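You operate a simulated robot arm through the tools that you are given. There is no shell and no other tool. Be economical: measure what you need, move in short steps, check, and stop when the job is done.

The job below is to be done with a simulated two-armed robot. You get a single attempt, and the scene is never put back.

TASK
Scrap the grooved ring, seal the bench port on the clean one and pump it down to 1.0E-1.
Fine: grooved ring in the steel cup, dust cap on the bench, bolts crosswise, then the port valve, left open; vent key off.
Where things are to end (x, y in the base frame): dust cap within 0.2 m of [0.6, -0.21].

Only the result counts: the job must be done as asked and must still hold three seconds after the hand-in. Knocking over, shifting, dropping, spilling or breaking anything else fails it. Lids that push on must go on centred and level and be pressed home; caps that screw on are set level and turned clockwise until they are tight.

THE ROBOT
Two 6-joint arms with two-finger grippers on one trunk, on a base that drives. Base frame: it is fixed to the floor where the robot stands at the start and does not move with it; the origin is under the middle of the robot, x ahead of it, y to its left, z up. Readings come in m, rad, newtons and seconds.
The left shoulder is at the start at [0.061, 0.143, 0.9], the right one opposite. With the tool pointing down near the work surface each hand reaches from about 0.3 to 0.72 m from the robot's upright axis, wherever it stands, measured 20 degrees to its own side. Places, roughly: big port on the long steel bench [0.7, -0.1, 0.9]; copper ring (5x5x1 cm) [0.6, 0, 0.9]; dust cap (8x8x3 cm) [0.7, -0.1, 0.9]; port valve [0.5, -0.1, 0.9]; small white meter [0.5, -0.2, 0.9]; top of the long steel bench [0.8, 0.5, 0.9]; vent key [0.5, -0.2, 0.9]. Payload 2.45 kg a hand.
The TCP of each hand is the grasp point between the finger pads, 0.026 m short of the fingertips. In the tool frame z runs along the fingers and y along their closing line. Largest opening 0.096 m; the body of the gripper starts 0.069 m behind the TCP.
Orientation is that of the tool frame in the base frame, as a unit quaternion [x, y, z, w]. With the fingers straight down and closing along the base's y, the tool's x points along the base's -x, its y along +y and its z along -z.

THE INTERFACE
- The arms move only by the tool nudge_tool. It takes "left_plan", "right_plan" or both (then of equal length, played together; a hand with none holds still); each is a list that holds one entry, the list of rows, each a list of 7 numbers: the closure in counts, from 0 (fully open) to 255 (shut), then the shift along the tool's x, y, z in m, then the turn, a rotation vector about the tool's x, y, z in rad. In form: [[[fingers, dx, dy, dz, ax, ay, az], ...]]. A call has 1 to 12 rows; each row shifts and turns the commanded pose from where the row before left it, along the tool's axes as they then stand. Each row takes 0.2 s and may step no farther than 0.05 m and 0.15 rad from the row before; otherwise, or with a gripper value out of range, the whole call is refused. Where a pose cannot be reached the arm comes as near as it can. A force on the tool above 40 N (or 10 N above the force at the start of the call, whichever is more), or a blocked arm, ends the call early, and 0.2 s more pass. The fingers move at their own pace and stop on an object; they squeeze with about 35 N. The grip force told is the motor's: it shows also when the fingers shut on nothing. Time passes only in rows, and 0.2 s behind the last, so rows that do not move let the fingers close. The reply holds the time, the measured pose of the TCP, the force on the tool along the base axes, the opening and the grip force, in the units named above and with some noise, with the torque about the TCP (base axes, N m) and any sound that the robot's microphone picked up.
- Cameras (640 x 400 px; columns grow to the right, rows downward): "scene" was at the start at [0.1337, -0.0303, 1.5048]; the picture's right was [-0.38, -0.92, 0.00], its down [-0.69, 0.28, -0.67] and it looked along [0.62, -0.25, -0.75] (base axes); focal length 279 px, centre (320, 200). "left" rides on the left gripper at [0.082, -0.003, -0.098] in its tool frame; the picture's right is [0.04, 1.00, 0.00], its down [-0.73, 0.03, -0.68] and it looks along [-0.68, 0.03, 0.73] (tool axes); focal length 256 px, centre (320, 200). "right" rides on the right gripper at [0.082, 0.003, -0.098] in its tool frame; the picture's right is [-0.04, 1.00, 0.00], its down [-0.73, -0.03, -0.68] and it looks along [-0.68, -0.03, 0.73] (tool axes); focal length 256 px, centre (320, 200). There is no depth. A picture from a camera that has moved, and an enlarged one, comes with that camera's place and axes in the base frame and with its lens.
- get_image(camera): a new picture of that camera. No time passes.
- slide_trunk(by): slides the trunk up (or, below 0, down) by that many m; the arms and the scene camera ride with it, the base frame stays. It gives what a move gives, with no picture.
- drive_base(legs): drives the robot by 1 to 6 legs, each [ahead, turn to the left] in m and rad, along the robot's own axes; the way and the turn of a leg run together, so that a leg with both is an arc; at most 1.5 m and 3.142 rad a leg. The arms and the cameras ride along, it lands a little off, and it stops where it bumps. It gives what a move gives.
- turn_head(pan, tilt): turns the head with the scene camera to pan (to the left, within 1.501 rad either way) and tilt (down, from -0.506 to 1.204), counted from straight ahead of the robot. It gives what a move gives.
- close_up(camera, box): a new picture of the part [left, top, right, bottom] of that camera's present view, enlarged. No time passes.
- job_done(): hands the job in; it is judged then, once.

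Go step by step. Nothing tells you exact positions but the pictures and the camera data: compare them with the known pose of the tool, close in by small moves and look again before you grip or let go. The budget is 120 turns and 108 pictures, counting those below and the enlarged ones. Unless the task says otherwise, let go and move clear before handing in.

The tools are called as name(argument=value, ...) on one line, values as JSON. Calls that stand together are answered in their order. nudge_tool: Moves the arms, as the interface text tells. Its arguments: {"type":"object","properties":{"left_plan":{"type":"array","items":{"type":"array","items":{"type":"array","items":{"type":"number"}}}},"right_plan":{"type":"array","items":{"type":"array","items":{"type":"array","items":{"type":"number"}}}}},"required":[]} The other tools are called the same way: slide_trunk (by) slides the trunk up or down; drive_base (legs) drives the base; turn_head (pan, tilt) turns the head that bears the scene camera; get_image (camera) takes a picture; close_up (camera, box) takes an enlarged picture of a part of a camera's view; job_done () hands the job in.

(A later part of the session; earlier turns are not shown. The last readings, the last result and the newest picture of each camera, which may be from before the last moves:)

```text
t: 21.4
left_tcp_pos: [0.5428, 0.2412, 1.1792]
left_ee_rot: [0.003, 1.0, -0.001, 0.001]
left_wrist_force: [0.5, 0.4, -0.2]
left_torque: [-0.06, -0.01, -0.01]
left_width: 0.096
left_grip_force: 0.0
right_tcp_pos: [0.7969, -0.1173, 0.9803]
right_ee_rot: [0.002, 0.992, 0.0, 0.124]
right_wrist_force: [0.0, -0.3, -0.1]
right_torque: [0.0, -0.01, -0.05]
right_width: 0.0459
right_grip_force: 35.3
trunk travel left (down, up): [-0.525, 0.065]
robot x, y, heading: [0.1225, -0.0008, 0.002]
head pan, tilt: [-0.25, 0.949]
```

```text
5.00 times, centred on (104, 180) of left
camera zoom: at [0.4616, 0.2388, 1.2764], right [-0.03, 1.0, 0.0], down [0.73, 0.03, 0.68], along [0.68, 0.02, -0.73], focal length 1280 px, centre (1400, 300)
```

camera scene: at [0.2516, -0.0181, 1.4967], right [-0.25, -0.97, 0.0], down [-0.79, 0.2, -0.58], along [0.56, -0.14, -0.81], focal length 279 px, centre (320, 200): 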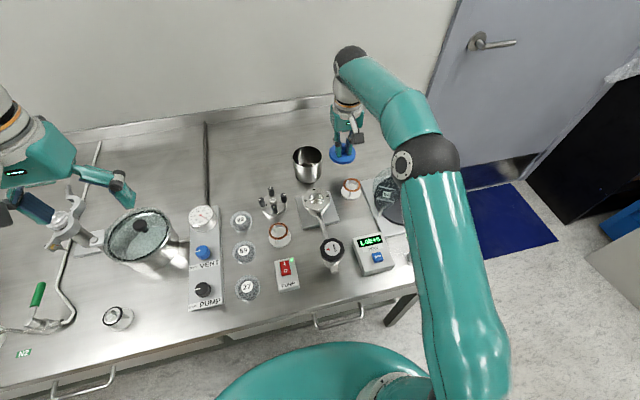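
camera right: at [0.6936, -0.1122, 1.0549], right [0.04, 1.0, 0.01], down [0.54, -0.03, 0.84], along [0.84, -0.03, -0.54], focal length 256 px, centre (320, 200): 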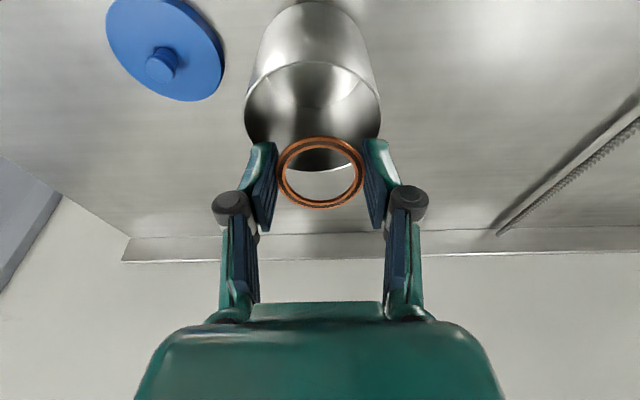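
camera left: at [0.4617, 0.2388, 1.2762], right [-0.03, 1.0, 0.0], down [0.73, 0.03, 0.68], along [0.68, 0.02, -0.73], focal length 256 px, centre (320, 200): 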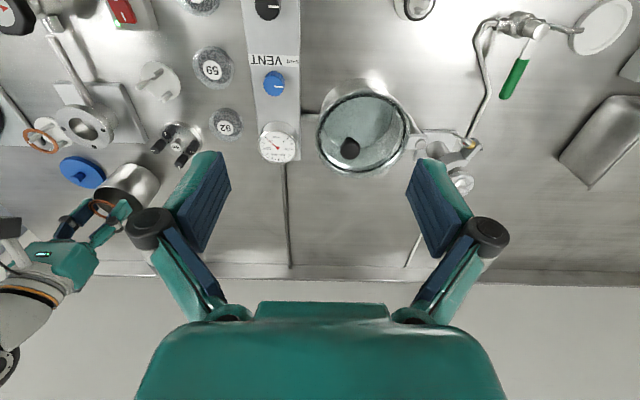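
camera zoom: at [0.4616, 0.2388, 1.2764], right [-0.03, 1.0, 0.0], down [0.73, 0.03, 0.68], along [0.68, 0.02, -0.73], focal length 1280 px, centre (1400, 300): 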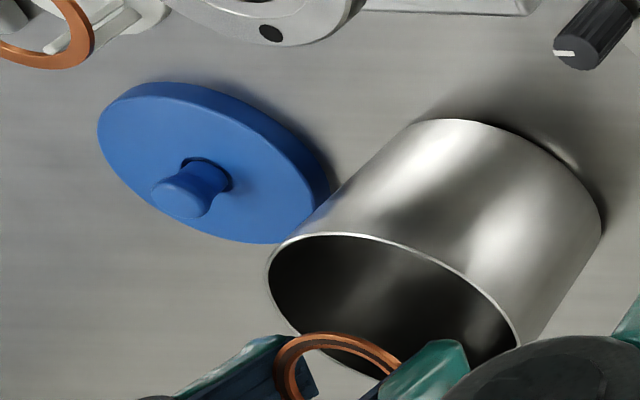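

The ring sits over the cup's centre to within about 2 mm. I'll lower it to just above the rim and release.

nudge_tool(right_plan=[[[160, 0.004, -0.0015, 0.0155, 0, 0, 0], [160, 0, 0, 0, 0, 0, 0], [100, 0, 0, 0, 0, 0, 0], [100, 0, 0, 0, 0, 0, 0], [100, 0, 0, 0, 0, 0, 0]]])

get_image(camera="right")

close_up(camera="scene", box=[260, 130, 380, 205])

```text
t: 22.6
left_tcp_pos: [0.5434, 0.2412, 1.1789]
left_ee_rot: [0.003, 1.0, 0.0, 0.0]
left_wrist_force: [-0.3, -0.1, -0.2]
left_torque: [0.0, -0.02, 0.01]
left_width: 0.0958
left_grip_force: 0.0
right_tcp_pos: [0.7973, -0.1179, 0.9641]
right_ee_rot: [0.002, 0.992, -0.001, 0.124]
right_wrist_force: [-0.1, 0.8, -0.2]
right_torque: [-0.01, 0.01, -0.02]
right_width: 0.0583
right_grip_force: 0.1
trunk travel left (down, up): [-0.525, 0.065]
robot x, y, heading: [0.1211, -0.0015, -0.004]
head pan, tilt: [-0.25, 0.949]
```

```text
69 pictures are left
camera right: at [0.694, -0.1137, 1.0386], right [0.04, 1.0, 0.01], down [0.54, -0.03, 0.84], along [0.84, -0.03, -0.54], focal length 256 px, centre (320, 200)
```

right: 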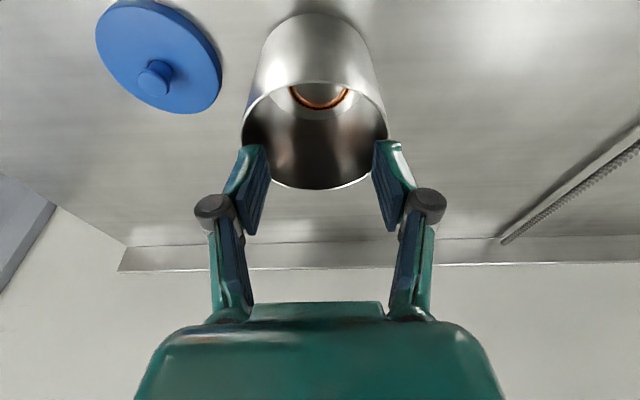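

```text
5.33 times, centred on (320, 168) of scene
camera zoom: at [0.2525, -0.0182, 1.4966], right [-0.25, -0.97, 0.0], down [-0.79, 0.2, -0.58], along [0.56, -0.14, -0.81], focal length 1490 px, centre (320, 373)
```

zoom: 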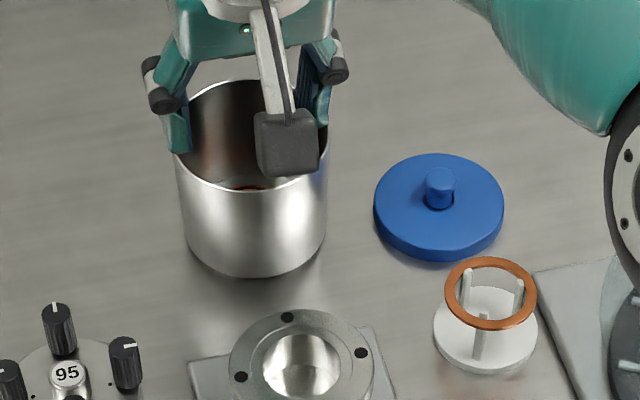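

The grooved ring lies in the cup. I'll rise, level the tool and go above the clean ring.

nudge_tool(right_plan=[[[80, -0.0074, 0, -0.029, 0, 0, 0], [80, -0.0074, 0, -0.029, 0, 0, 0], [80, 0.03, 0, 0, 0, 0.125, 0], [80, 0.03, 0, 0, 0, 0.125, 0], [80, 0.014, -0.035, 0, 0, 0, 0], [80, 0.014, -0.035, 0, 0, 0, 0], [80, 0.014, -0.035, 0.0, 0, 0, 0], [80, 0, 0, 0.03, 0, 0, 0], [80, 0, 0, 0, 0, 0, 0]]])

get_image(camera="right")

```text
t: 24.6
left_tcp_pos: [0.544, 0.2419, 1.1779]
left_ee_rot: [0.002, 1.0, 0.0, 0.001]
left_wrist_force: [-0.1, 0.2, 0.6]
left_torque: [-0.01, 0.0, 0.01]
left_width: 0.0958
left_grip_force: 0.1
right_tcp_pos: [0.6931, -0.2219, 0.9842]
right_ee_rot: [0.002, 1.0, 0.001, 0.0]
right_wrist_force: [0.3, 0.0, 1.1]
right_torque: [-0.01, -0.01, -0.01]
right_width: 0.0656
right_grip_force: 0.0
trunk travel left (down, up): [-0.525, 0.065]
robot x, y, heading: [0.1189, 0.0006, 0.001]
head pan, tilt: [-0.25, 0.949]
```

```text
67 pictures are left
camera right: at [0.6118, -0.2172, 1.0825], right [0.05, 1.0, 0.0], down [0.73, -0.03, 0.68], along [0.68, -0.03, -0.73], focal length 256 px, centre (320, 200)
```

right: 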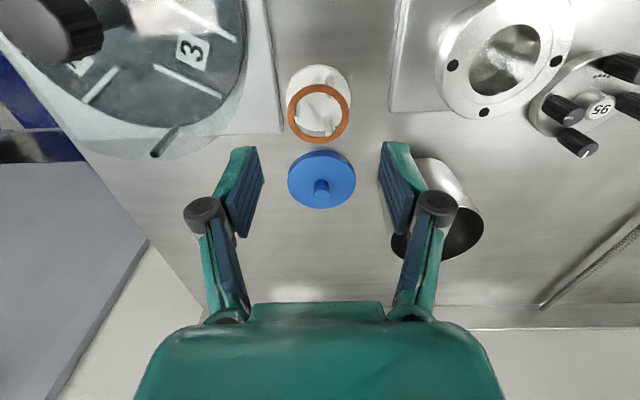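

The clean ring is at about (0.698, -0.223). I'll narrow the fingers to clear the neighbours and descend to z 0.925, then check.

nudge_tool(right_plan=[[[100, -0.005, -0.0012, 0.03, 0, 0, 0], [100, 0, 0, 0.029, 0, 0, 0], [100, 0, 0, 0, 0, 0, 0]]])

get_image(camera="right")

```text
t: 25.4
left_tcp_pos: [0.5446, 0.2408, 1.1778]
left_ee_rot: [0.003, 1.0, 0.001, -0.001]
left_wrist_force: [-0.6, 0.7, -0.5]
left_torque: [0.0, -0.03, -0.01]
left_width: 0.0961
left_grip_force: 0.1
right_tcp_pos: [0.6995, -0.2233, 0.9255]
right_ee_rot: [0.003, 1.0, 0.0, 0.001]
right_wrist_force: [-0.1, 0.8, -0.5]
right_torque: [-0.03, 0.0, 0.02]
right_width: 0.058
right_grip_force: 0.1
trunk travel left (down, up): [-0.525, 0.065]
robot x, y, heading: [0.1171, -0.0003, -0.002]
head pan, tilt: [-0.25, 0.949]
```

```text
66 pictures are left
camera right: at [0.6184, -0.2185, 1.0231], right [0.05, 1.0, 0.0], down [0.73, -0.03, 0.68], along [0.68, -0.03, -0.73], focal length 256 px, centre (320, 200)
```

right: 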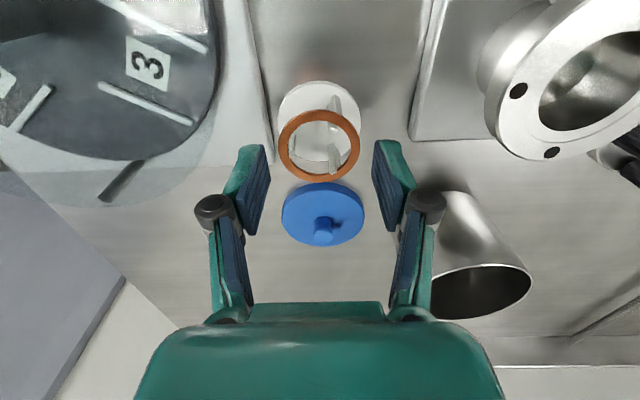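

Aligned. Descending 20 mm and gripping.

nudge_tool(right_plan=[[[100, 0.001, 0, 0.02, 0, 0, 0], [100, 0, 0, 0, 0, 0, 0], [160, 0, 0, 0, 0, 0, 0], [160, 0, 0, 0, 0, 0, 0]]])

close_up(camera="right", box=[200, 100, 440, 250])

```text
t: 26.4
left_tcp_pos: [0.543, 0.2407, 1.178]
left_ee_rot: [0.002, 1.0, -0.001, 0.0]
left_wrist_force: [0.8, 0.5, -0.1]
left_torque: [0.0, 0.0, 0.01]
left_width: 0.0959
left_grip_force: 0.0
right_tcp_pos: [0.697, -0.223, 0.9047]
right_ee_rot: [0.004, 1.0, 0.0, 0.0]
right_wrist_force: [-0.7, -4.3, 2.7]
right_torque: [-0.19, 0.09, -0.01]
right_width: 0.0459
right_grip_force: 34.7
trunk travel left (down, up): [-0.525, 0.065]
robot x, y, heading: [0.1212, 0.0045, -0.001]
head pan, tilt: [-0.25, 0.949]
```

```text
2.67 times, centred on (320, 175) of right
camera zoom: at [0.6168, -0.2197, 1.0029], right [0.05, 1.0, 0.0], down [0.73, -0.03, 0.68], along [0.68, -0.03, -0.73], focal length 683 px, centre (320, 267)
```

zoom: 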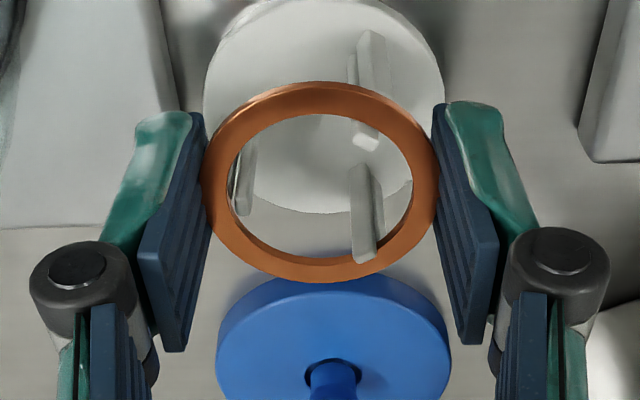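

Lifting the clean ring and carrying it over the port, stopping high to look.

nudge_tool(right_plan=[[[160, 0, 0, -0.01, 0, 0, 0], [160, 0, 0, -0.02, 0, 0, 0], [160, 0, 0, -0.03, 0, 0, 0], [160, 0, 0, -0.03, 0, 0, 0], [160, 0.013, 0.037, 0, 0, 0, 0], [160, 0.013, 0.037, 0, 0, 0, 0], [160, 0.014, 0.036, 0, 0, 0, 0], [160, 0, 0, 0, 0, 0, 0]]])

get_image(camera="right")

close_up(camera="left", box=[0, 60, 240, 210])

```text
t: 28.2
left_tcp_pos: [0.5439, 0.2405, 1.1784]
left_ee_rot: [0.002, 1.0, 0.0, 0.0]
left_wrist_force: [-1.2, -0.4, 0.2]
left_torque: [0.04, 0.01, 0.02]
left_width: 0.0961
left_grip_force: 0.1
right_tcp_pos: [0.6598, -0.1129, 0.9945]
right_ee_rot: [0.004, 1.0, -0.001, -0.001]
right_wrist_force: [-0.3, 0.3, -0.2]
right_torque: [0.0, -0.01, -0.01]
right_width: 0.046
right_grip_force: 35.1
trunk travel left (down, up): [-0.525, 0.065]
robot x, y, heading: [0.1193, 0.0025, -0.003]
head pan, tilt: [-0.25, 0.949]
```

```text
64 pictures are left
camera right: at [0.579, -0.1083, 1.0926], right [0.05, 1.0, 0.0], down [0.73, -0.03, 0.68], along [0.68, -0.03, -0.73], focal length 256 px, centre (320, 200)
```

right: 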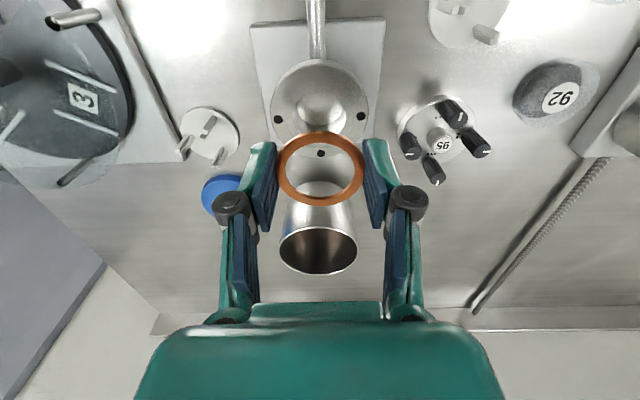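

```text
2.67 times, centred on (120, 135) of left
camera zoom: at [0.4624, 0.2384, 1.2762], right [-0.03, 1.0, 0.0], down [0.73, 0.02, 0.68], along [0.68, 0.02, -0.73], focal length 683 px, centre (853, 373)
```

zoom: 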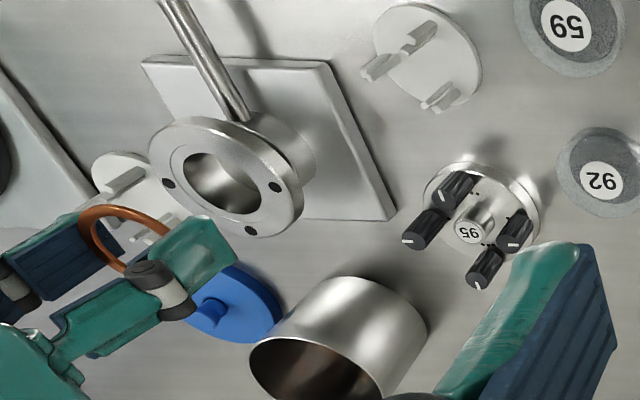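

The port face is at about (0.66, -0.112, 0.915). The ring sits about 10 mm above my fingertips, so the fingers would hit the port face before the ring seats. I'll put the ring back on its stand and regrip it nearer the tips.

nudge_tool(right_plan=[[[160, -0.0127, -0.037, 0, 0, 0, 0], [160, -0.0127, -0.037, 0, 0, 0, 0], [160, -0.0127, -0.036, 0, 0, 0, 0], [160, 0, 0, 0.03, 0, 0, 0], [160, 0, 0, 0.03, 0, 0, 0], [160, 0, 0, 0.012, 0, 0, 0], [160, 0, 0, 0, 0, 0, 0]]])

close_up(camera="right", box=[200, 100, 440, 250])

```text
t: 29.8
left_tcp_pos: [0.5437, 0.2421, 1.1782]
left_ee_rot: [0.002, 1.0, 0.0, 0.0]
left_wrist_force: [0.4, 0.5, 0.7]
left_torque: [0.02, -0.04, 0.04]
left_width: 0.0961
left_grip_force: 0.1
right_tcp_pos: [0.6982, -0.2233, 0.9233]
right_ee_rot: [0.003, 1.0, 0.0, -0.001]
right_wrist_force: [0.3, -0.3, -1.0]
right_torque: [0.01, 0.02, -0.02]
right_width: 0.0459
right_grip_force: 35.5
trunk travel left (down, up): [-0.525, 0.065]
robot x, y, heading: [0.1203, 0.0005, 0.006]
head pan, tilt: [-0.25, 0.949]
```

```text
2.67 times, centred on (320, 175) of right
camera zoom: at [0.6167, -0.2192, 1.0212], right [0.05, 1.0, 0.0], down [0.73, -0.03, 0.68], along [0.68, -0.03, -0.73], focal length 683 px, centre (320, 267)
```

zoom: 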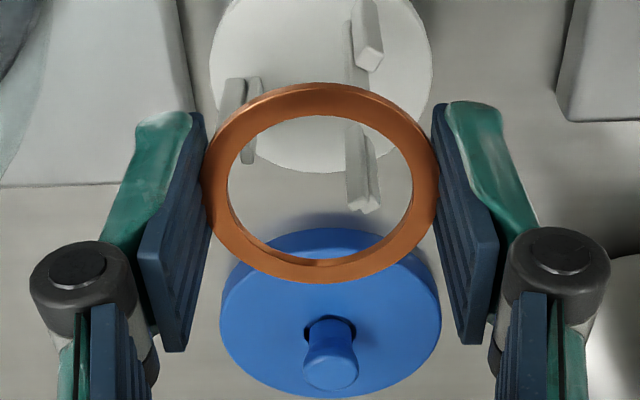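

Lined up with the pegs. I'll lower the ring onto them and open slightly.

nudge_tool(right_plan=[[[160, 0, 0, 0.01, 0, 0, 0], [160, 0, 0, 0.007, 0, 0, 0], [160, 0, 0, 0.001, 0, 0, 0], [160, 0, 0, 0, 0, 0, 0], [110, 0, 0, 0, 0, 0, 0], [110, 0, 0, 0, 0, 0, 0]]])

close_up(camera="right", box=[200, 100, 440, 250])

```text
t: 31.2
left_tcp_pos: [0.5434, 0.2422, 1.1784]
left_ee_rot: [0.003, 1.0, 0.0, 0.0]
left_wrist_force: [0.9, -0.4, 0.2]
left_torque: [-0.02, 0.02, 0.01]
left_width: 0.0959
left_grip_force: 0.1
right_tcp_pos: [0.6976, -0.2214, 0.904]
right_ee_rot: [0.002, 1.0, -0.001, -0.001]
right_wrist_force: [-1.0, 1.0, -0.3]
right_torque: [0.03, 0.03, -0.04]
right_width: 0.0548
right_grip_force: 0.1
trunk travel left (down, up): [-0.525, 0.065]
robot x, y, heading: [0.1189, -0.0008, 0.002]
head pan, tilt: [-0.25, 0.949]
```

```text
2.67 times, centred on (320, 175) of right
camera zoom: at [0.6162, -0.218, 1.002], right [0.05, 1.0, 0.0], down [0.73, -0.03, 0.68], along [0.68, -0.03, -0.74], focal length 683 px, centre (320, 267)
```

zoom: 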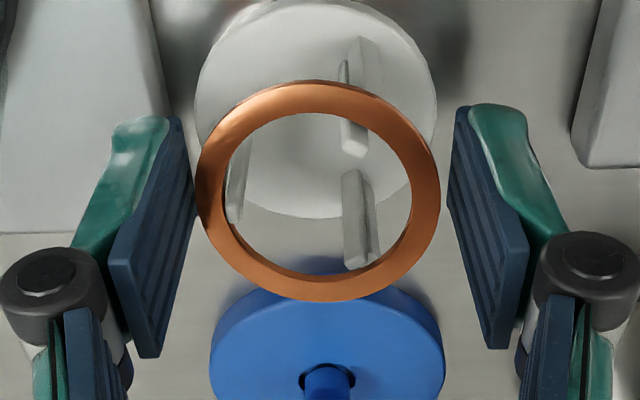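

The ring may be sitting slightly tilted on the pegs, so I'll check from other cameras.

close_up(camera="scene", box=[325, 165, 373, 195])

close_up(camera="left", box=[10, 110, 90, 160])

```text
13.33 times, centred on (349, 180) of scene
camera zoom: at [0.2526, -0.018, 1.4965], right [-0.25, -0.97, 0.0], down [-0.79, 0.2, -0.58], along [0.56, -0.14, -0.81], focal length 3726 px, centre (-67, 467)
```

zoom: 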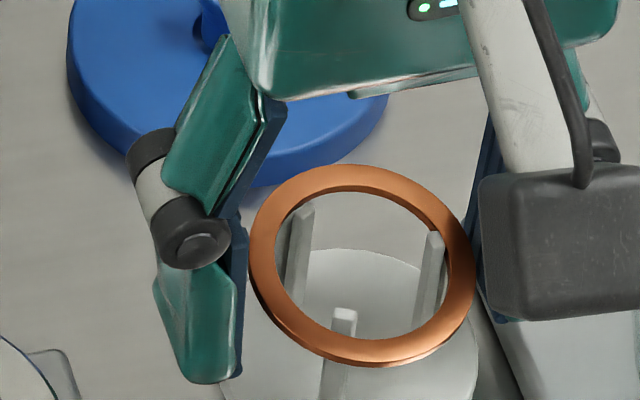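

```text
8.00 times, centred on (50, 135) of left
camera zoom: at [0.4625, 0.2391, 1.276], right [-0.03, 1.0, 0.0], down [0.73, 0.03, 0.68], along [0.68, 0.02, -0.73], focal length 2048 px, centre (2480, 720)
```

zoom: 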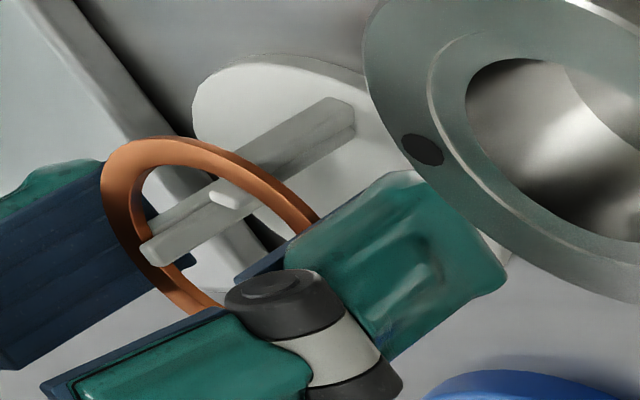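

The ring's far side is perched a few millimetres high. I'll grip it again, lift a little, shift to the seat's true centre about 1.5 mm toward -y, and lower it again.

nudge_tool(right_plan=[[[160, 0, 0, 0, 0, 0, 0], [160, 0, 0, 0, 0, 0, 0], [160, 0, 0, -0.006, 0, 0, 0], [160, 0.0008, -0.002, 0, 0, 0, 0], [160, 0, 0, 0.004, 0, 0, 0], [160, 0, 0, 0.003, 0, 0, 0], [160, 0, 0, 0.001, 0, 0, 0], [160, 0, 0, 0, 0, 0, 0]]])

close_up(camera="right", box=[200, 100, 440, 250])

close_up(camera="scene", box=[325, 165, 373, 195])

```text
t: 33.0
left_tcp_pos: [0.5426, 0.2426, 1.178]
left_ee_rot: [0.003, 1.0, 0.0, 0.001]
left_wrist_force: [-0.7, -0.2, -0.5]
left_torque: [0.04, 0.01, 0.02]
left_width: 0.0958
left_grip_force: 0.1
right_tcp_pos: [0.6963, -0.2241, 0.9043]
right_ee_rot: [0.003, 1.0, 0.0, 0.001]
right_wrist_force: [0.4, 0.2, 10.0]
right_torque: [0.05, -0.05, -0.03]
right_width: 0.0452
right_grip_force: 34.9
trunk travel left (down, up): [-0.525, 0.065]
robot x, y, heading: [0.12, -0.0016, -0.003]
head pan, tilt: [-0.25, 0.949]
```

```text
2.67 times, centred on (320, 175) of right
camera zoom: at [0.615, -0.2203, 1.0015], right [0.05, 1.0, 0.0], down [0.73, -0.03, 0.68], along [0.68, -0.03, -0.73], focal length 683 px, centre (320, 267)
```

zoom: 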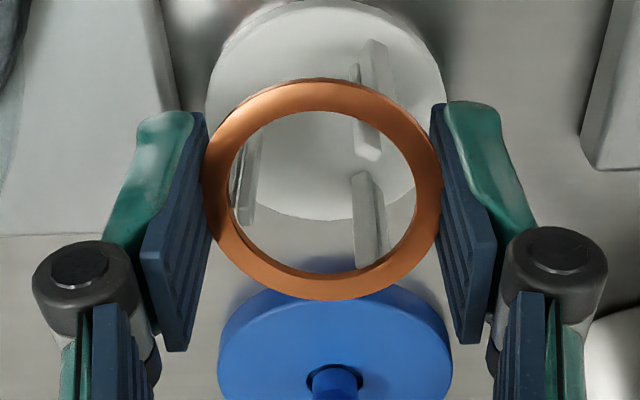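

```text
13.33 times, centred on (349, 180) of scene
camera zoom: at [0.2512, -0.0177, 1.4968], right [-0.25, -0.97, 0.0], down [-0.79, 0.2, -0.58], along [0.56, -0.14, -0.81], focal length 3726 px, centre (-67, 467)
```

zoom: 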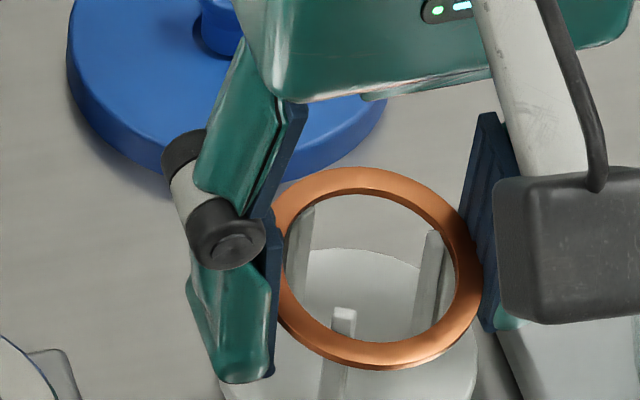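

The far peg is catching under the ring's rim, so the ring needs to go about 3 mm farther out. Lifting, shifting and lowering again.

nudge_tool(right_plan=[[[160, 0, 0, -0.007, 0, 0, 0], [160, -0.003, 0.001, 0, 0, 0, 0], [160, 0, 0, 0.004, 0, 0, 0], [160, 0, 0, 0.003, 0, 0, 0], [160, 0, 0, 0.001, 0, 0, 0], [160, 0, 0, 0, 0, 0, 0]]])

close_up(camera="right", box=[200, 100, 440, 250])

close_up(camera="left", box=[10, 110, 90, 160])

```text
t: 34.4
left_tcp_pos: [0.5425, 0.241, 1.1788]
left_ee_rot: [0.003, 1.0, 0.0, 0.001]
left_wrist_force: [-0.1, 0.5, -0.4]
left_torque: [0.01, 0.01, 0.03]
left_width: 0.0958
left_grip_force: 0.0
right_tcp_pos: [0.6992, -0.2246, 0.9041]
right_ee_rot: [0.003, 1.0, 0.0, 0.002]
right_wrist_force: [1.2, -4.0, 16.6]
right_torque: [-0.3, 0.13, 0.04]
right_width: 0.0455
right_grip_force: 34.6
trunk travel left (down, up): [-0.525, 0.065]
robot x, y, heading: [0.1212, -0.001, 0.001]
head pan, tilt: [-0.25, 0.949]
```

```text
2.67 times, centred on (320, 175) of right
camera zoom: at [0.6172, -0.22, 1.0013], right [0.05, 1.0, 0.0], down [0.73, -0.03, 0.68], along [0.68, -0.03, -0.73], focal length 683 px, centre (320, 267)
```

zoom: 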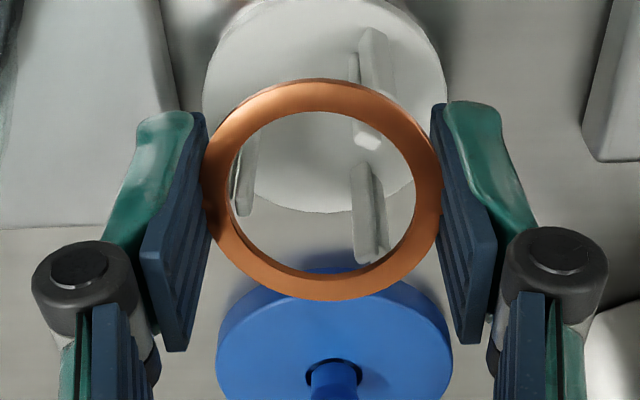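

```text
8.00 times, centred on (50, 135) of left
camera zoom: at [0.4608, 0.2389, 1.2768], right [-0.03, 1.0, 0.0], down [0.73, 0.03, 0.68], along [0.68, 0.02, -0.73], focal length 2048 px, centre (2480, 720)
```

zoom: 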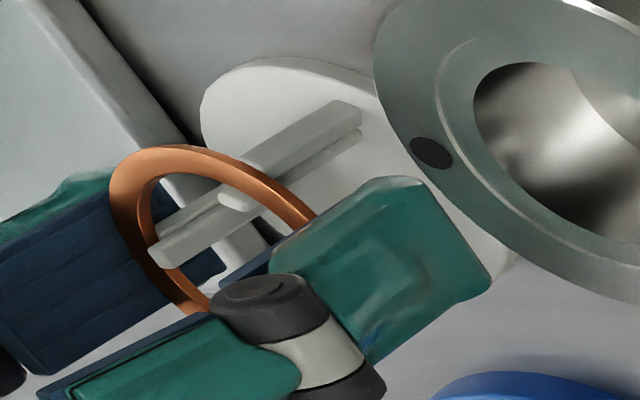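

All the pegs are now inside the ring, and the remaining tilt is only held by grip friction. I'll release so it can settle.

nudge_tool(right_plan=[[[110, 0, 0, 0, 0, 0, 0], [110, 0, 0, 0, 0, 0, 0], [110, 0, 0, 0, 0, 0, 0]]])

close_up(camera="right", box=[200, 100, 440, 250])

```text
t: 35.2
left_tcp_pos: [0.5436, 0.2424, 1.1777]
left_ee_rot: [0.002, 1.0, 0.0, 0.0]
left_wrist_force: [0.0, -0.6, -0.5]
left_torque: [0.0, -0.01, 0.0]
left_width: 0.0959
left_grip_force: 0.0
right_tcp_pos: [0.6985, -0.224, 0.9018]
right_ee_rot: [0.003, 1.0, 0.001, 0.0]
right_wrist_force: [-0.4, 0.6, -0.9]
right_torque: [0.02, 0.0, 0.03]
right_width: 0.0548
right_grip_force: 0.0
trunk travel left (down, up): [-0.525, 0.065]
robot x, y, heading: [0.124, -0.0015, 0.001]
head pan, tilt: [-0.25, 0.949]
```

```text
2.67 times, centred on (320, 175) of right
camera zoom: at [0.6177, -0.2197, 0.9995], right [0.05, 1.0, 0.0], down [0.73, -0.03, 0.68], along [0.68, -0.03, -0.74], focal length 683 px, centre (320, 267)
```

zoom: 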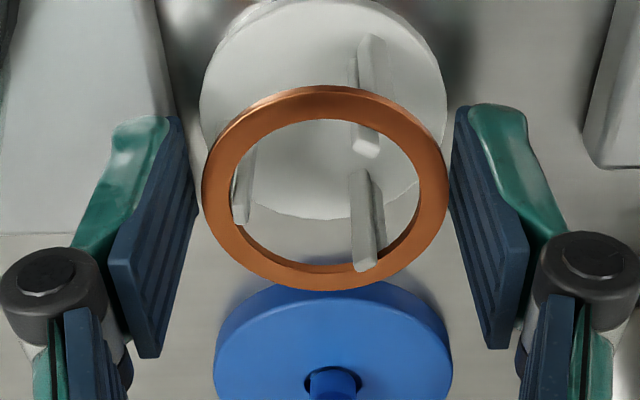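

The ring is level again. I'll raise the fingers 9 mm so only the tips hold it, then grip.

nudge_tool(right_plan=[[[110, 0, 0.0008, -0.009, 0, 0, 0], [110, 0, 0, 0, 0, 0, 0], [165, 0, 0, 0, 0, 0, 0], [165, 0, 0, 0, 0, 0, 0]]])

close_up(camera="right", box=[200, 80, 440, 230])

```text
t: 36.2
left_tcp_pos: [0.543, 0.2415, 1.1771]
left_ee_rot: [0.002, 1.0, 0.0, 0.0]
left_wrist_force: [0.3, 0.4, 0.7]
left_torque: [0.01, 0.0, 0.01]
left_width: 0.0959
left_grip_force: 0.0
right_tcp_pos: [0.7003, -0.2235, 0.9108]
right_ee_rot: [0.002, 1.0, 0.0, 0.0]
right_wrist_force: [0.6, -1.7, 1.8]
right_torque: [-0.06, -0.02, -0.06]
right_width: 0.0457
right_grip_force: 35.2
trunk travel left (down, up): [-0.525, 0.065]
robot x, y, heading: [0.1207, -0.0047, -0.001]
head pan, tilt: [-0.25, 0.949]
```

```text
2.67 times, centred on (320, 155) of right
camera zoom: at [0.618, -0.2196, 1.0081], right [0.05, 1.0, 0.0], down [0.73, -0.03, 0.68], along [0.68, -0.03, -0.73], focal length 683 px, centre (320, 320)
```

zoom: 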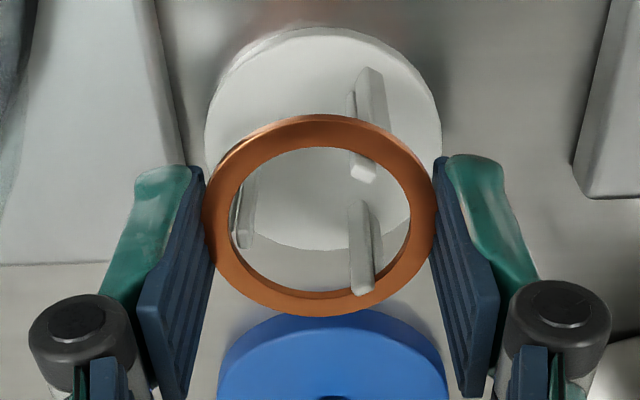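

The ring is now about 3 mm from the tips. Lifting and moving over the port.

nudge_tool(right_plan=[[[165, 0, 0, -0.01, 0, 0, 0], [165, 0, 0, -0.02, 0, 0, 0], [165, 0, 0, -0.03, 0, 0, 0], [165, 0, 0, -0.02, 0, 0, 0], [165, 0.013, 0.037, 0, 0, 0, 0], [165, 0.013, 0.037, 0, 0, 0, 0], [165, 0.013, 0.0375, 0, 0, 0, 0], [165, 0, 0, 0.02, 0, 0, 0], [165, 0, 0, 0, 0, 0, 0]]])

close_up(camera="right", box=[200, 60, 440, 210])

close_up(camera="left", box=[30, 90, 142, 160])

```text
t: 38.2
left_tcp_pos: [0.543, 0.242, 1.1777]
left_ee_rot: [0.002, 1.0, 0.0, 0.001]
left_wrist_force: [-0.2, -0.1, 0.5]
left_torque: [-0.06, 0.01, 0.0]
left_width: 0.096
left_grip_force: 0.0
right_tcp_pos: [0.6597, -0.1094, 0.971]
right_ee_rot: [0.003, 1.0, 0.0, 0.0]
right_wrist_force: [-0.1, -0.4, -0.3]
right_torque: [-0.01, -0.06, 0.0]
right_width: 0.0461
right_grip_force: 34.5
trunk travel left (down, up): [-0.525, 0.065]
robot x, y, heading: [0.1195, -0.0037, -0.001]
head pan, tilt: [-0.25, 0.949]
```

```text
2.67 times, centred on (320, 135) of right
camera zoom: at [0.579, -0.105, 1.0691], right [0.05, 1.0, 0.0], down [0.73, -0.03, 0.68], along [0.68, -0.03, -0.73], focal length 683 px, centre (320, 373)
```

zoom: 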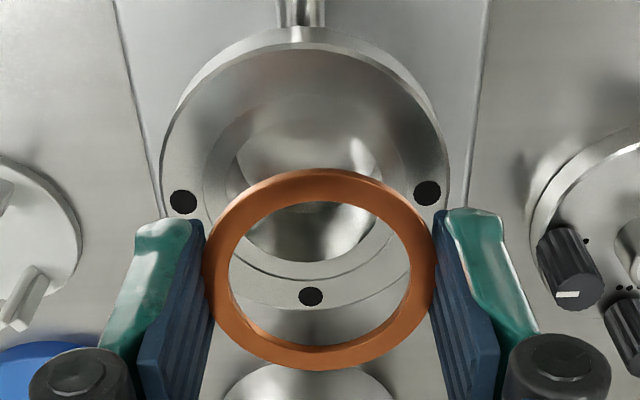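

```text
5.71 times, centred on (86, 125) of left
camera zoom: at [0.4617, 0.2392, 1.2763], right [-0.03, 1.0, 0.0], down [0.73, 0.03, 0.68], along [0.68, 0.02, -0.73], focal length 1463 px, centre (1657, 629)
```

zoom: 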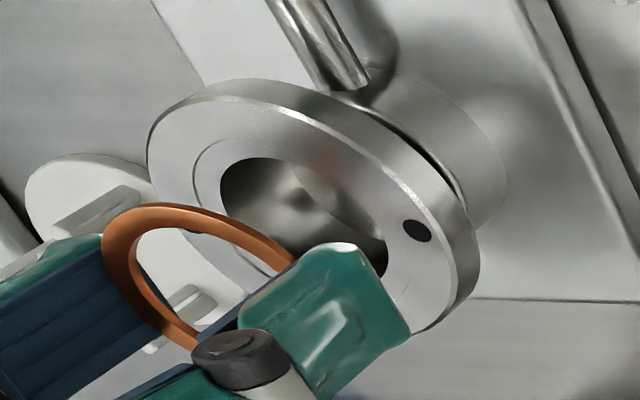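

The port shows a shallow recess around the bore with three bolt holes visible. The ring needs about 3 mm toward -y. I'll shift it, then come down close and look again.

nudge_tool(right_plan=[[[165, 0, -0.0033, 0.01, 0, 0, 0], [165, 0, 0, 0.01, 0, 0, 0], [165, 0, 0, 0.003, 0, 0, 0], [165, 0, 0, 0, 0, 0, 0]]])

close_up(camera="right", box=[200, 60, 440, 210])

close_up(camera="left", box=[30, 90, 142, 160])

```text
t: 39.2
left_tcp_pos: [0.5432, 0.2423, 1.1787]
left_ee_rot: [0.002, 1.0, 0.0, 0.0]
left_wrist_force: [-0.3, -0.4, 1.3]
left_torque: [0.02, -0.02, -0.02]
left_width: 0.0961
left_grip_force: 0.1
right_tcp_pos: [0.6614, -0.1142, 0.9489]
right_ee_rot: [0.002, 1.0, 0.0, -0.001]
right_wrist_force: [-0.3, 0.0, 0.1]
right_torque: [0.03, 0.03, 0.03]
right_width: 0.0459
right_grip_force: 34.4
trunk travel left (down, up): [-0.525, 0.065]
robot x, y, heading: [0.1192, 0.0012, 0.002]
head pan, tilt: [-0.25, 0.949]
```

```text
2.67 times, centred on (320, 135) of right
camera zoom: at [0.5797, -0.1095, 1.0463], right [0.05, 1.0, 0.0], down [0.73, -0.03, 0.68], along [0.68, -0.03, -0.73], focal length 683 px, centre (320, 373)
```

zoom: 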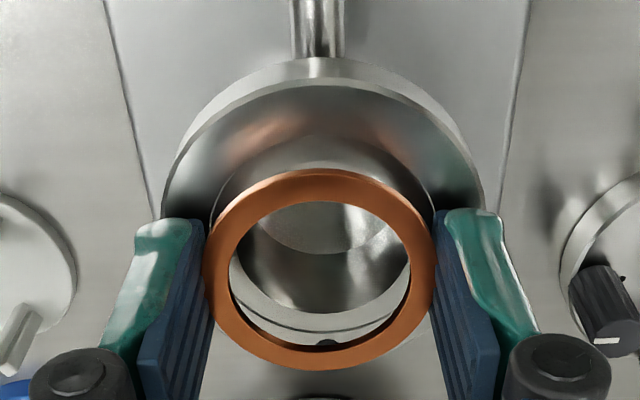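

```text
5.71 times, centred on (86, 125) of left
camera zoom: at [0.4622, 0.2389, 1.2762], right [-0.03, 1.0, 0.0], down [0.73, 0.03, 0.68], along [0.68, 0.02, -0.73], focal length 1463 px, centre (1657, 629)
```

zoom: 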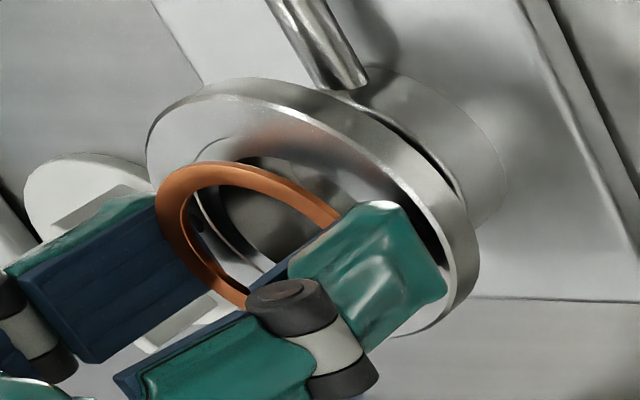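

It's nearly concentric. I'll descend gently to feel the face, then check concentricity at contact.

nudge_tool(right_plan=[[[165, 0, 0, 0.004, 0, 0, 0], [165, 0, 0, 0.003, 0, 0, 0], [165, 0, 0, 0, 0, 0, 0]]])

close_up(camera="right", box=[200, 60, 440, 210])

```text
t: 40.0
left_tcp_pos: [0.5418, 0.2418, 1.1788]
left_ee_rot: [0.002, 1.0, 0.0, 0.001]
left_wrist_force: [-0.4, 0.0, 0.3]
left_torque: [0.01, -0.01, 0.01]
left_width: 0.0961
left_grip_force: 0.0
right_tcp_pos: [0.6595, -0.1131, 0.9448]
right_ee_rot: [0.004, 1.0, 0.0, 0.004]
right_wrist_force: [3.0, 0.0, 24.9]
right_torque: [-0.13, 0.11, 0.1]
right_width: 0.0462
right_grip_force: 34.8
trunk travel left (down, up): [-0.525, 0.065]
robot x, y, heading: [0.1218, 0.0022, 0.005]
head pan, tilt: [-0.25, 0.949]
```

```text
2.67 times, centred on (320, 135) of right
camera zoom: at [0.5786, -0.1096, 1.042], right [0.05, 1.0, 0.0], down [0.73, -0.03, 0.68], along [0.68, -0.03, -0.73], focal length 683 px, centre (320, 373)
```

zoom: 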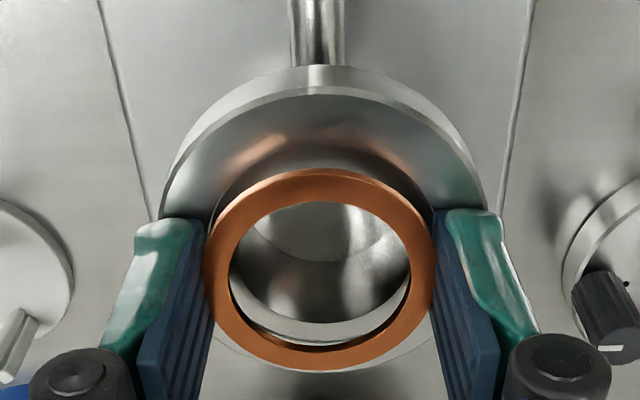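

The face is at z≈0.919. Compared with the ring, the recess is about 2.5 mm nearer the robot. I'll lift slightly, shift, touch down and release.

nudge_tool(right_plan=[[[165, 0, 0, -0.004, 0, 0, 0], [165, 0.0025, 0.0002, 0, 0, 0, 0], [165, 0, 0, 0.003, 0, 0, 0], [165, 0, 0, 0, 0, 0, 0], [118, 0, 0, 0, 0, 0, 0], [118, 0, 0, 0, 0, 0, 0], [118, 0, 0, 0, 0, 0, 0]]])

close_up(camera="right", box=[200, 60, 440, 210])

```text
t: 41.6
left_tcp_pos: [0.5425, 0.2422, 1.178]
left_ee_rot: [0.002, 1.0, 0.0, 0.0]
left_wrist_force: [-0.1, 1.1, 0.3]
left_torque: [-0.02, 0.02, -0.01]
left_width: 0.0959
left_grip_force: 0.0
right_tcp_pos: [0.657, -0.1136, 0.9421]
right_ee_rot: [0.002, 1.0, -0.001, -0.002]
right_wrist_force: [4.7, 0.5, 12.7]
right_torque: [-0.13, -0.14, 0.14]
right_width: 0.0607
right_grip_force: 4.2
trunk travel left (down, up): [-0.525, 0.065]
robot x, y, heading: [0.1219, 0.0002, -0.001]
head pan, tilt: [-0.25, 0.949]
```

```text
2.67 times, centred on (320, 135) of right
camera zoom: at [0.5764, -0.1094, 1.0396], right [0.05, 1.0, 0.0], down [0.74, -0.03, 0.68], along [0.68, -0.03, -0.74], focal length 683 px, centre (320, 373)
```

zoom: 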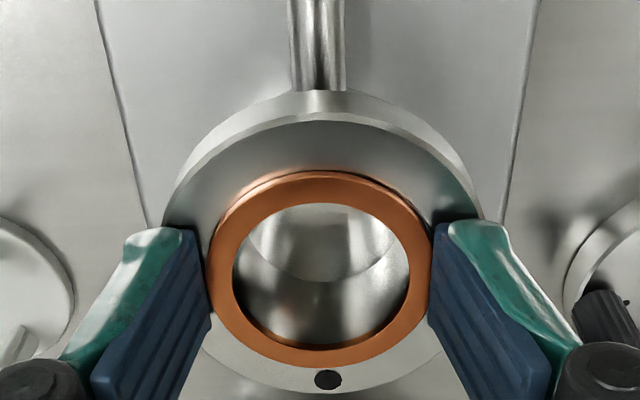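

The ring is down. I'll open a bit more, rise and check the seating.

nudge_tool(right_plan=[[[100, 0, 0, -0.003, 0, 0, 0], [90, 0, 0, -0.01, 0, 0, 0], [80, 0, 0, -0.03, 0, 0, 0], [80, 0.02, 0, -0.03, 0, 0, 0], [80, 0.02, 0, -0.01, 0, 0, 0], [80, 0, 0, 0, 0, 0, 0]]])

close_up(camera="right", box=[260, 50, 388, 130])

close_up(camera="left", box=[40, 95, 136, 155])

close_up(camera="scene", box=[240, 165, 352, 235])

```text
t: 43.0
left_tcp_pos: [0.5438, 0.2404, 1.1769]
left_ee_rot: [0.002, 1.0, 0.0, 0.0]
left_wrist_force: [0.0, -0.7, 0.5]
left_torque: [-0.01, 0.0, 0.02]
left_width: 0.096
left_grip_force: 0.0
right_tcp_pos: [0.6172, -0.1134, 1.0275]
right_ee_rot: [0.003, 1.0, 0.001, -0.001]
right_wrist_force: [-0.3, 0.5, 0.1]
right_torque: [-0.01, 0.0, 0.01]
right_width: 0.0661
right_grip_force: 0.1
trunk travel left (down, up): [-0.525, 0.065]
robot x, y, heading: [0.1199, 0.0029, -0.002]
head pan, tilt: [-0.25, 0.949]
```

```text
5.00 times, centred on (324, 90) of right
camera zoom: at [0.5359, -0.1097, 1.1247], right [0.05, 1.0, 0.0], down [0.73, -0.03, 0.68], along [0.68, -0.03, -0.74], focal length 1280 px, centre (300, 750)
```

zoom: 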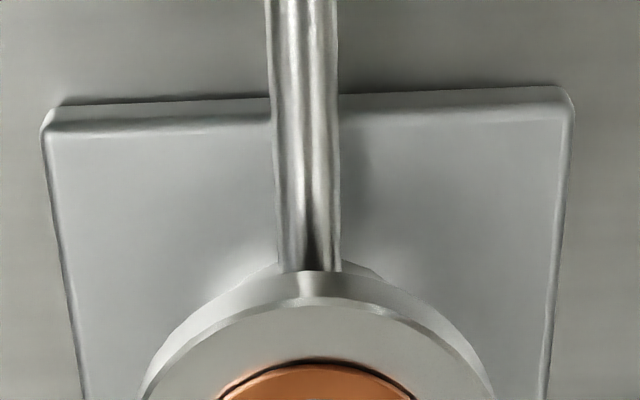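

```text
6.67 times, centred on (88, 125) of left
camera zoom: at [0.4625, 0.2389, 1.2761], right [-0.03, 1.0, 0.0], down [0.73, 0.03, 0.68], along [0.68, 0.02, -0.73], focal length 1707 px, centre (1867, 700)
```

zoom: 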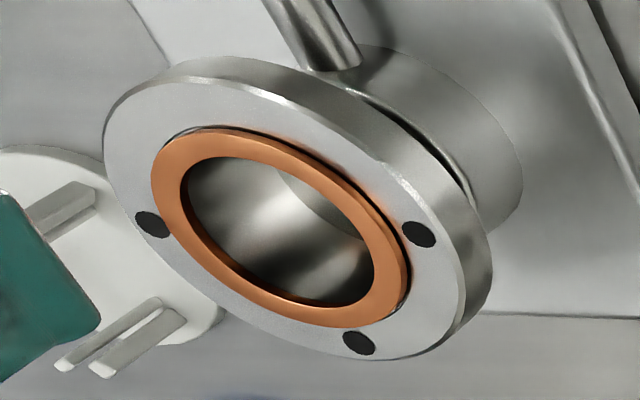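

```text
5.71 times, centred on (296, 200) of scene
camera zoom: at [0.2526, -0.0182, 1.4966], right [-0.25, -0.97, 0.0], down [-0.79, 0.2, -0.58], along [0.56, -0.14, -0.81], focal length 1597 px, centre (457, 200)
```

zoom: 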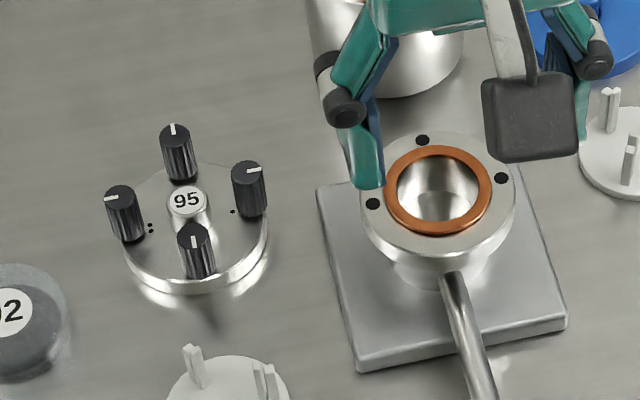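

The ring looks seated. I'll zoom in to check that it lies flush.

close_up(camera="left", box=[56, 110, 108, 148])

close_up(camera="scene", box=[300, 185, 332, 210])

```text
10.53 times, centred on (82, 129) of left
camera zoom: at [0.4625, 0.2389, 1.2761], right [-0.03, 1.0, 0.0], down [0.73, 0.03, 0.68], along [0.68, 0.02, -0.73], focal length 2695 px, centre (2825, 947)
```

zoom: 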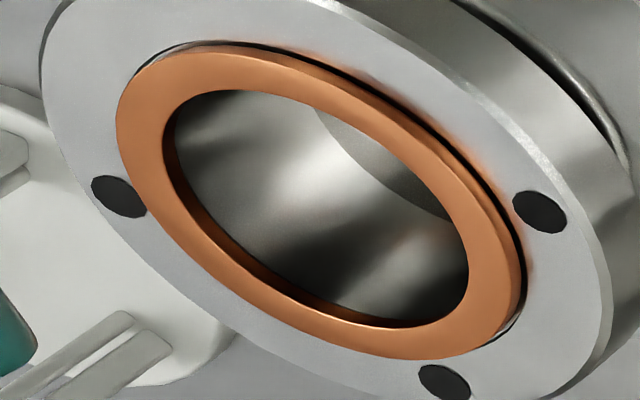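

```text
16.00 times, centred on (316, 198) of scene
camera zoom: at [0.2526, -0.0182, 1.4966], right [-0.25, -0.97, 0.0], down [-0.79, 0.2, -0.58], along [0.56, -0.14, -0.81], focal length 4471 px, centre (384, 240)
```

zoom: 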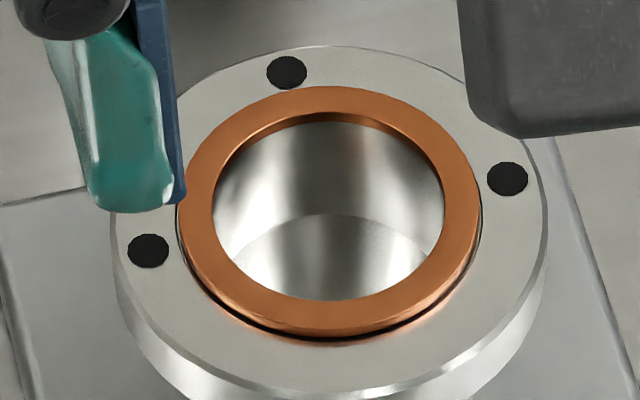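

The ring is seated in the recess, just proud of the face. Next is blank flange 95, so I'll go above it and measure.

nudge_tool(right_plan=[[[0, -0.018, 0.03, 0, 0, 0, 0], [0, -0.018, 0.03, 0, 0, 0, 0], [0, -0.018, 0.03, 0, 0, 0, 0], [0, -0.018, 0.024, 0, 0, 0, 0], [0, 0, 0, 0, 0, 0, 0]]])

close_up(camera="right", box=[240, 50, 400, 150])

close_up(camera="left", box=[130, 100, 226, 160])

```text
t: 44.2
left_tcp_pos: [0.5433, 0.2412, 1.1792]
left_ee_rot: [0.003, 1.0, 0.001, 0.001]
left_wrist_force: [-0.8, 0.1, 0.3]
left_torque: [0.06, -0.02, -0.01]
left_width: 0.0959
left_grip_force: 0.0
right_tcp_pos: [0.692, -0.0008, 1.0259]
right_ee_rot: [0.002, 1.0, 0.0, 0.0]
right_wrist_force: [-0.6, 1.2, 0.0]
right_torque: [-0.02, -0.04, 0.02]
right_width: 0.096
right_grip_force: 0.1
trunk travel left (down, up): [-0.525, 0.065]
robot x, y, heading: [0.1214, 0.0, -0.001]
head pan, tilt: [-0.25, 0.949]
```

```text
4.00 times, centred on (320, 100) of right
camera zoom: at [0.6106, 0.0041, 1.1237], right [0.05, 1.0, 0.0], down [0.73, -0.03, 0.68], along [0.68, -0.03, -0.73], focal length 1024 px, centre (320, 600)
```

zoom: 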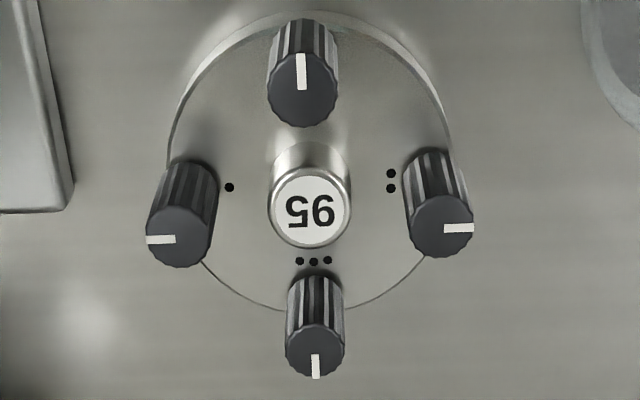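

```text
6.67 times, centred on (178, 130) of left
camera zoom: at [0.4616, 0.2386, 1.2764], right [-0.03, 1.0, 0.0], down [0.73, 0.02, 0.68], along [0.68, 0.02, -0.73], focal length 1707 px, centre (1267, 667)
```

zoom: 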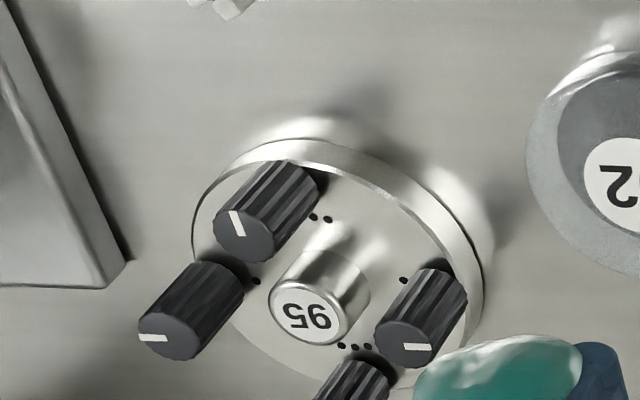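

Flange centre is at about (0.701, -0.003), diameter about 0.068. Its bolts are numbered 1 (-y), 2 (+y), 3 (far) and 4 (near). I'll grip it by the rim, and descend partway first.

nudge_tool(right_plan=[[[42, -0.009, -0.0018, 0.03, 0, 0, 0], [42, 0, 0, 0.03, 0, 0, 0], [42, 0, 0, 0.03, 0, 0, 0], [42, 0, 0, 0, 0, 0, 0]]])

get_image(camera="right")

```text
t: 45.2
left_tcp_pos: [0.5436, 0.2418, 1.1777]
left_ee_rot: [0.002, 1.0, -0.001, 0.0]
left_wrist_force: [-0.9, 0.3, 0.5]
left_torque: [0.0, -0.04, 0.03]
left_width: 0.096
left_grip_force: 0.1
right_tcp_pos: [0.7017, -0.0026, 0.9341]
right_ee_rot: [0.002, 1.0, 0.0, -0.001]
right_wrist_force: [-0.1, 1.1, 0.6]
right_torque: [0.01, 0.05, -0.04]
right_width: 0.0801
right_grip_force: 0.1
trunk travel left (down, up): [-0.525, 0.065]
robot x, y, heading: [0.1202, -0.006, 0.001]
head pan, tilt: [-0.25, 0.949]
```

```text
39 pictures are left
camera right: at [0.6199, 0.0018, 1.0321], right [0.05, 1.0, 0.0], down [0.73, -0.03, 0.68], along [0.68, -0.03, -0.73], focal length 256 px, centre (320, 200)
```

right: 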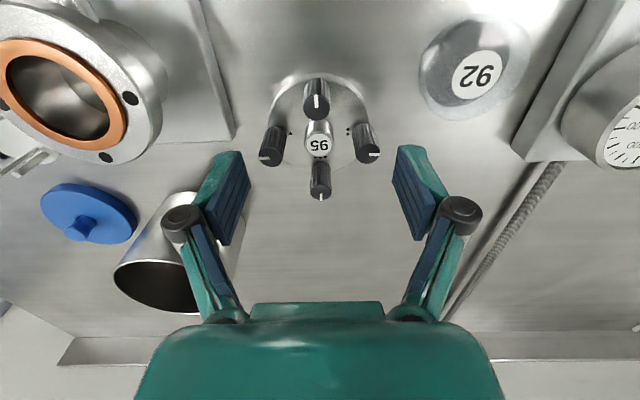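

Aligned, with a 4 mm correction toward the robot. Descending to the rim and closing.

nudge_tool(right_plan=[[[42, 0.004, -0.0003, 0.02, 0, 0, 0], [42, 0, 0, 0.015, 0, 0, 0], [42, 0, 0, 0.008, 0, 0, 0], [42, 0, 0, 0.002, 0, 0, 0], [70, 0, 0, 0, 0, 0, 0], [110, 0, 0, 0, 0, 0, 0], [110, 0, 0, 0, 0, 0, 0]]])

get_image(camera="right")

```text
t: 46.8
left_tcp_pos: [0.5439, 0.2423, 1.1771]
left_ee_rot: [0.002, 1.0, 0.0, 0.0]
left_wrist_force: [-0.4, 0.3, -0.6]
left_torque: [-0.03, 0.01, 0.0]
left_width: 0.0962
left_grip_force: 0.1
right_tcp_pos: [0.6956, -0.0027, 0.8885]
right_ee_rot: [0.002, 1.0, -0.001, 0.0]
right_wrist_force: [0.5, -0.6, 1.9]
right_torque: [-0.12, 0.05, -0.01]
right_width: 0.0726
right_grip_force: 34.8
trunk travel left (down, up): [-0.525, 0.065]
robot x, y, heading: [0.1232, 0.0029, -0.005]
head pan, tilt: [-0.25, 0.949]
```

```text
38 pictures are left
camera right: at [0.615, 0.0011, 0.9877], right [0.05, 1.0, 0.0], down [0.73, -0.03, 0.68], along [0.68, -0.03, -0.73], focal length 256 px, centre (320, 200)
```

right: 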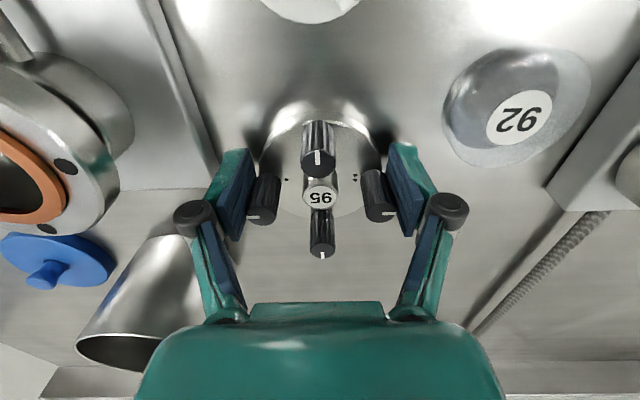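

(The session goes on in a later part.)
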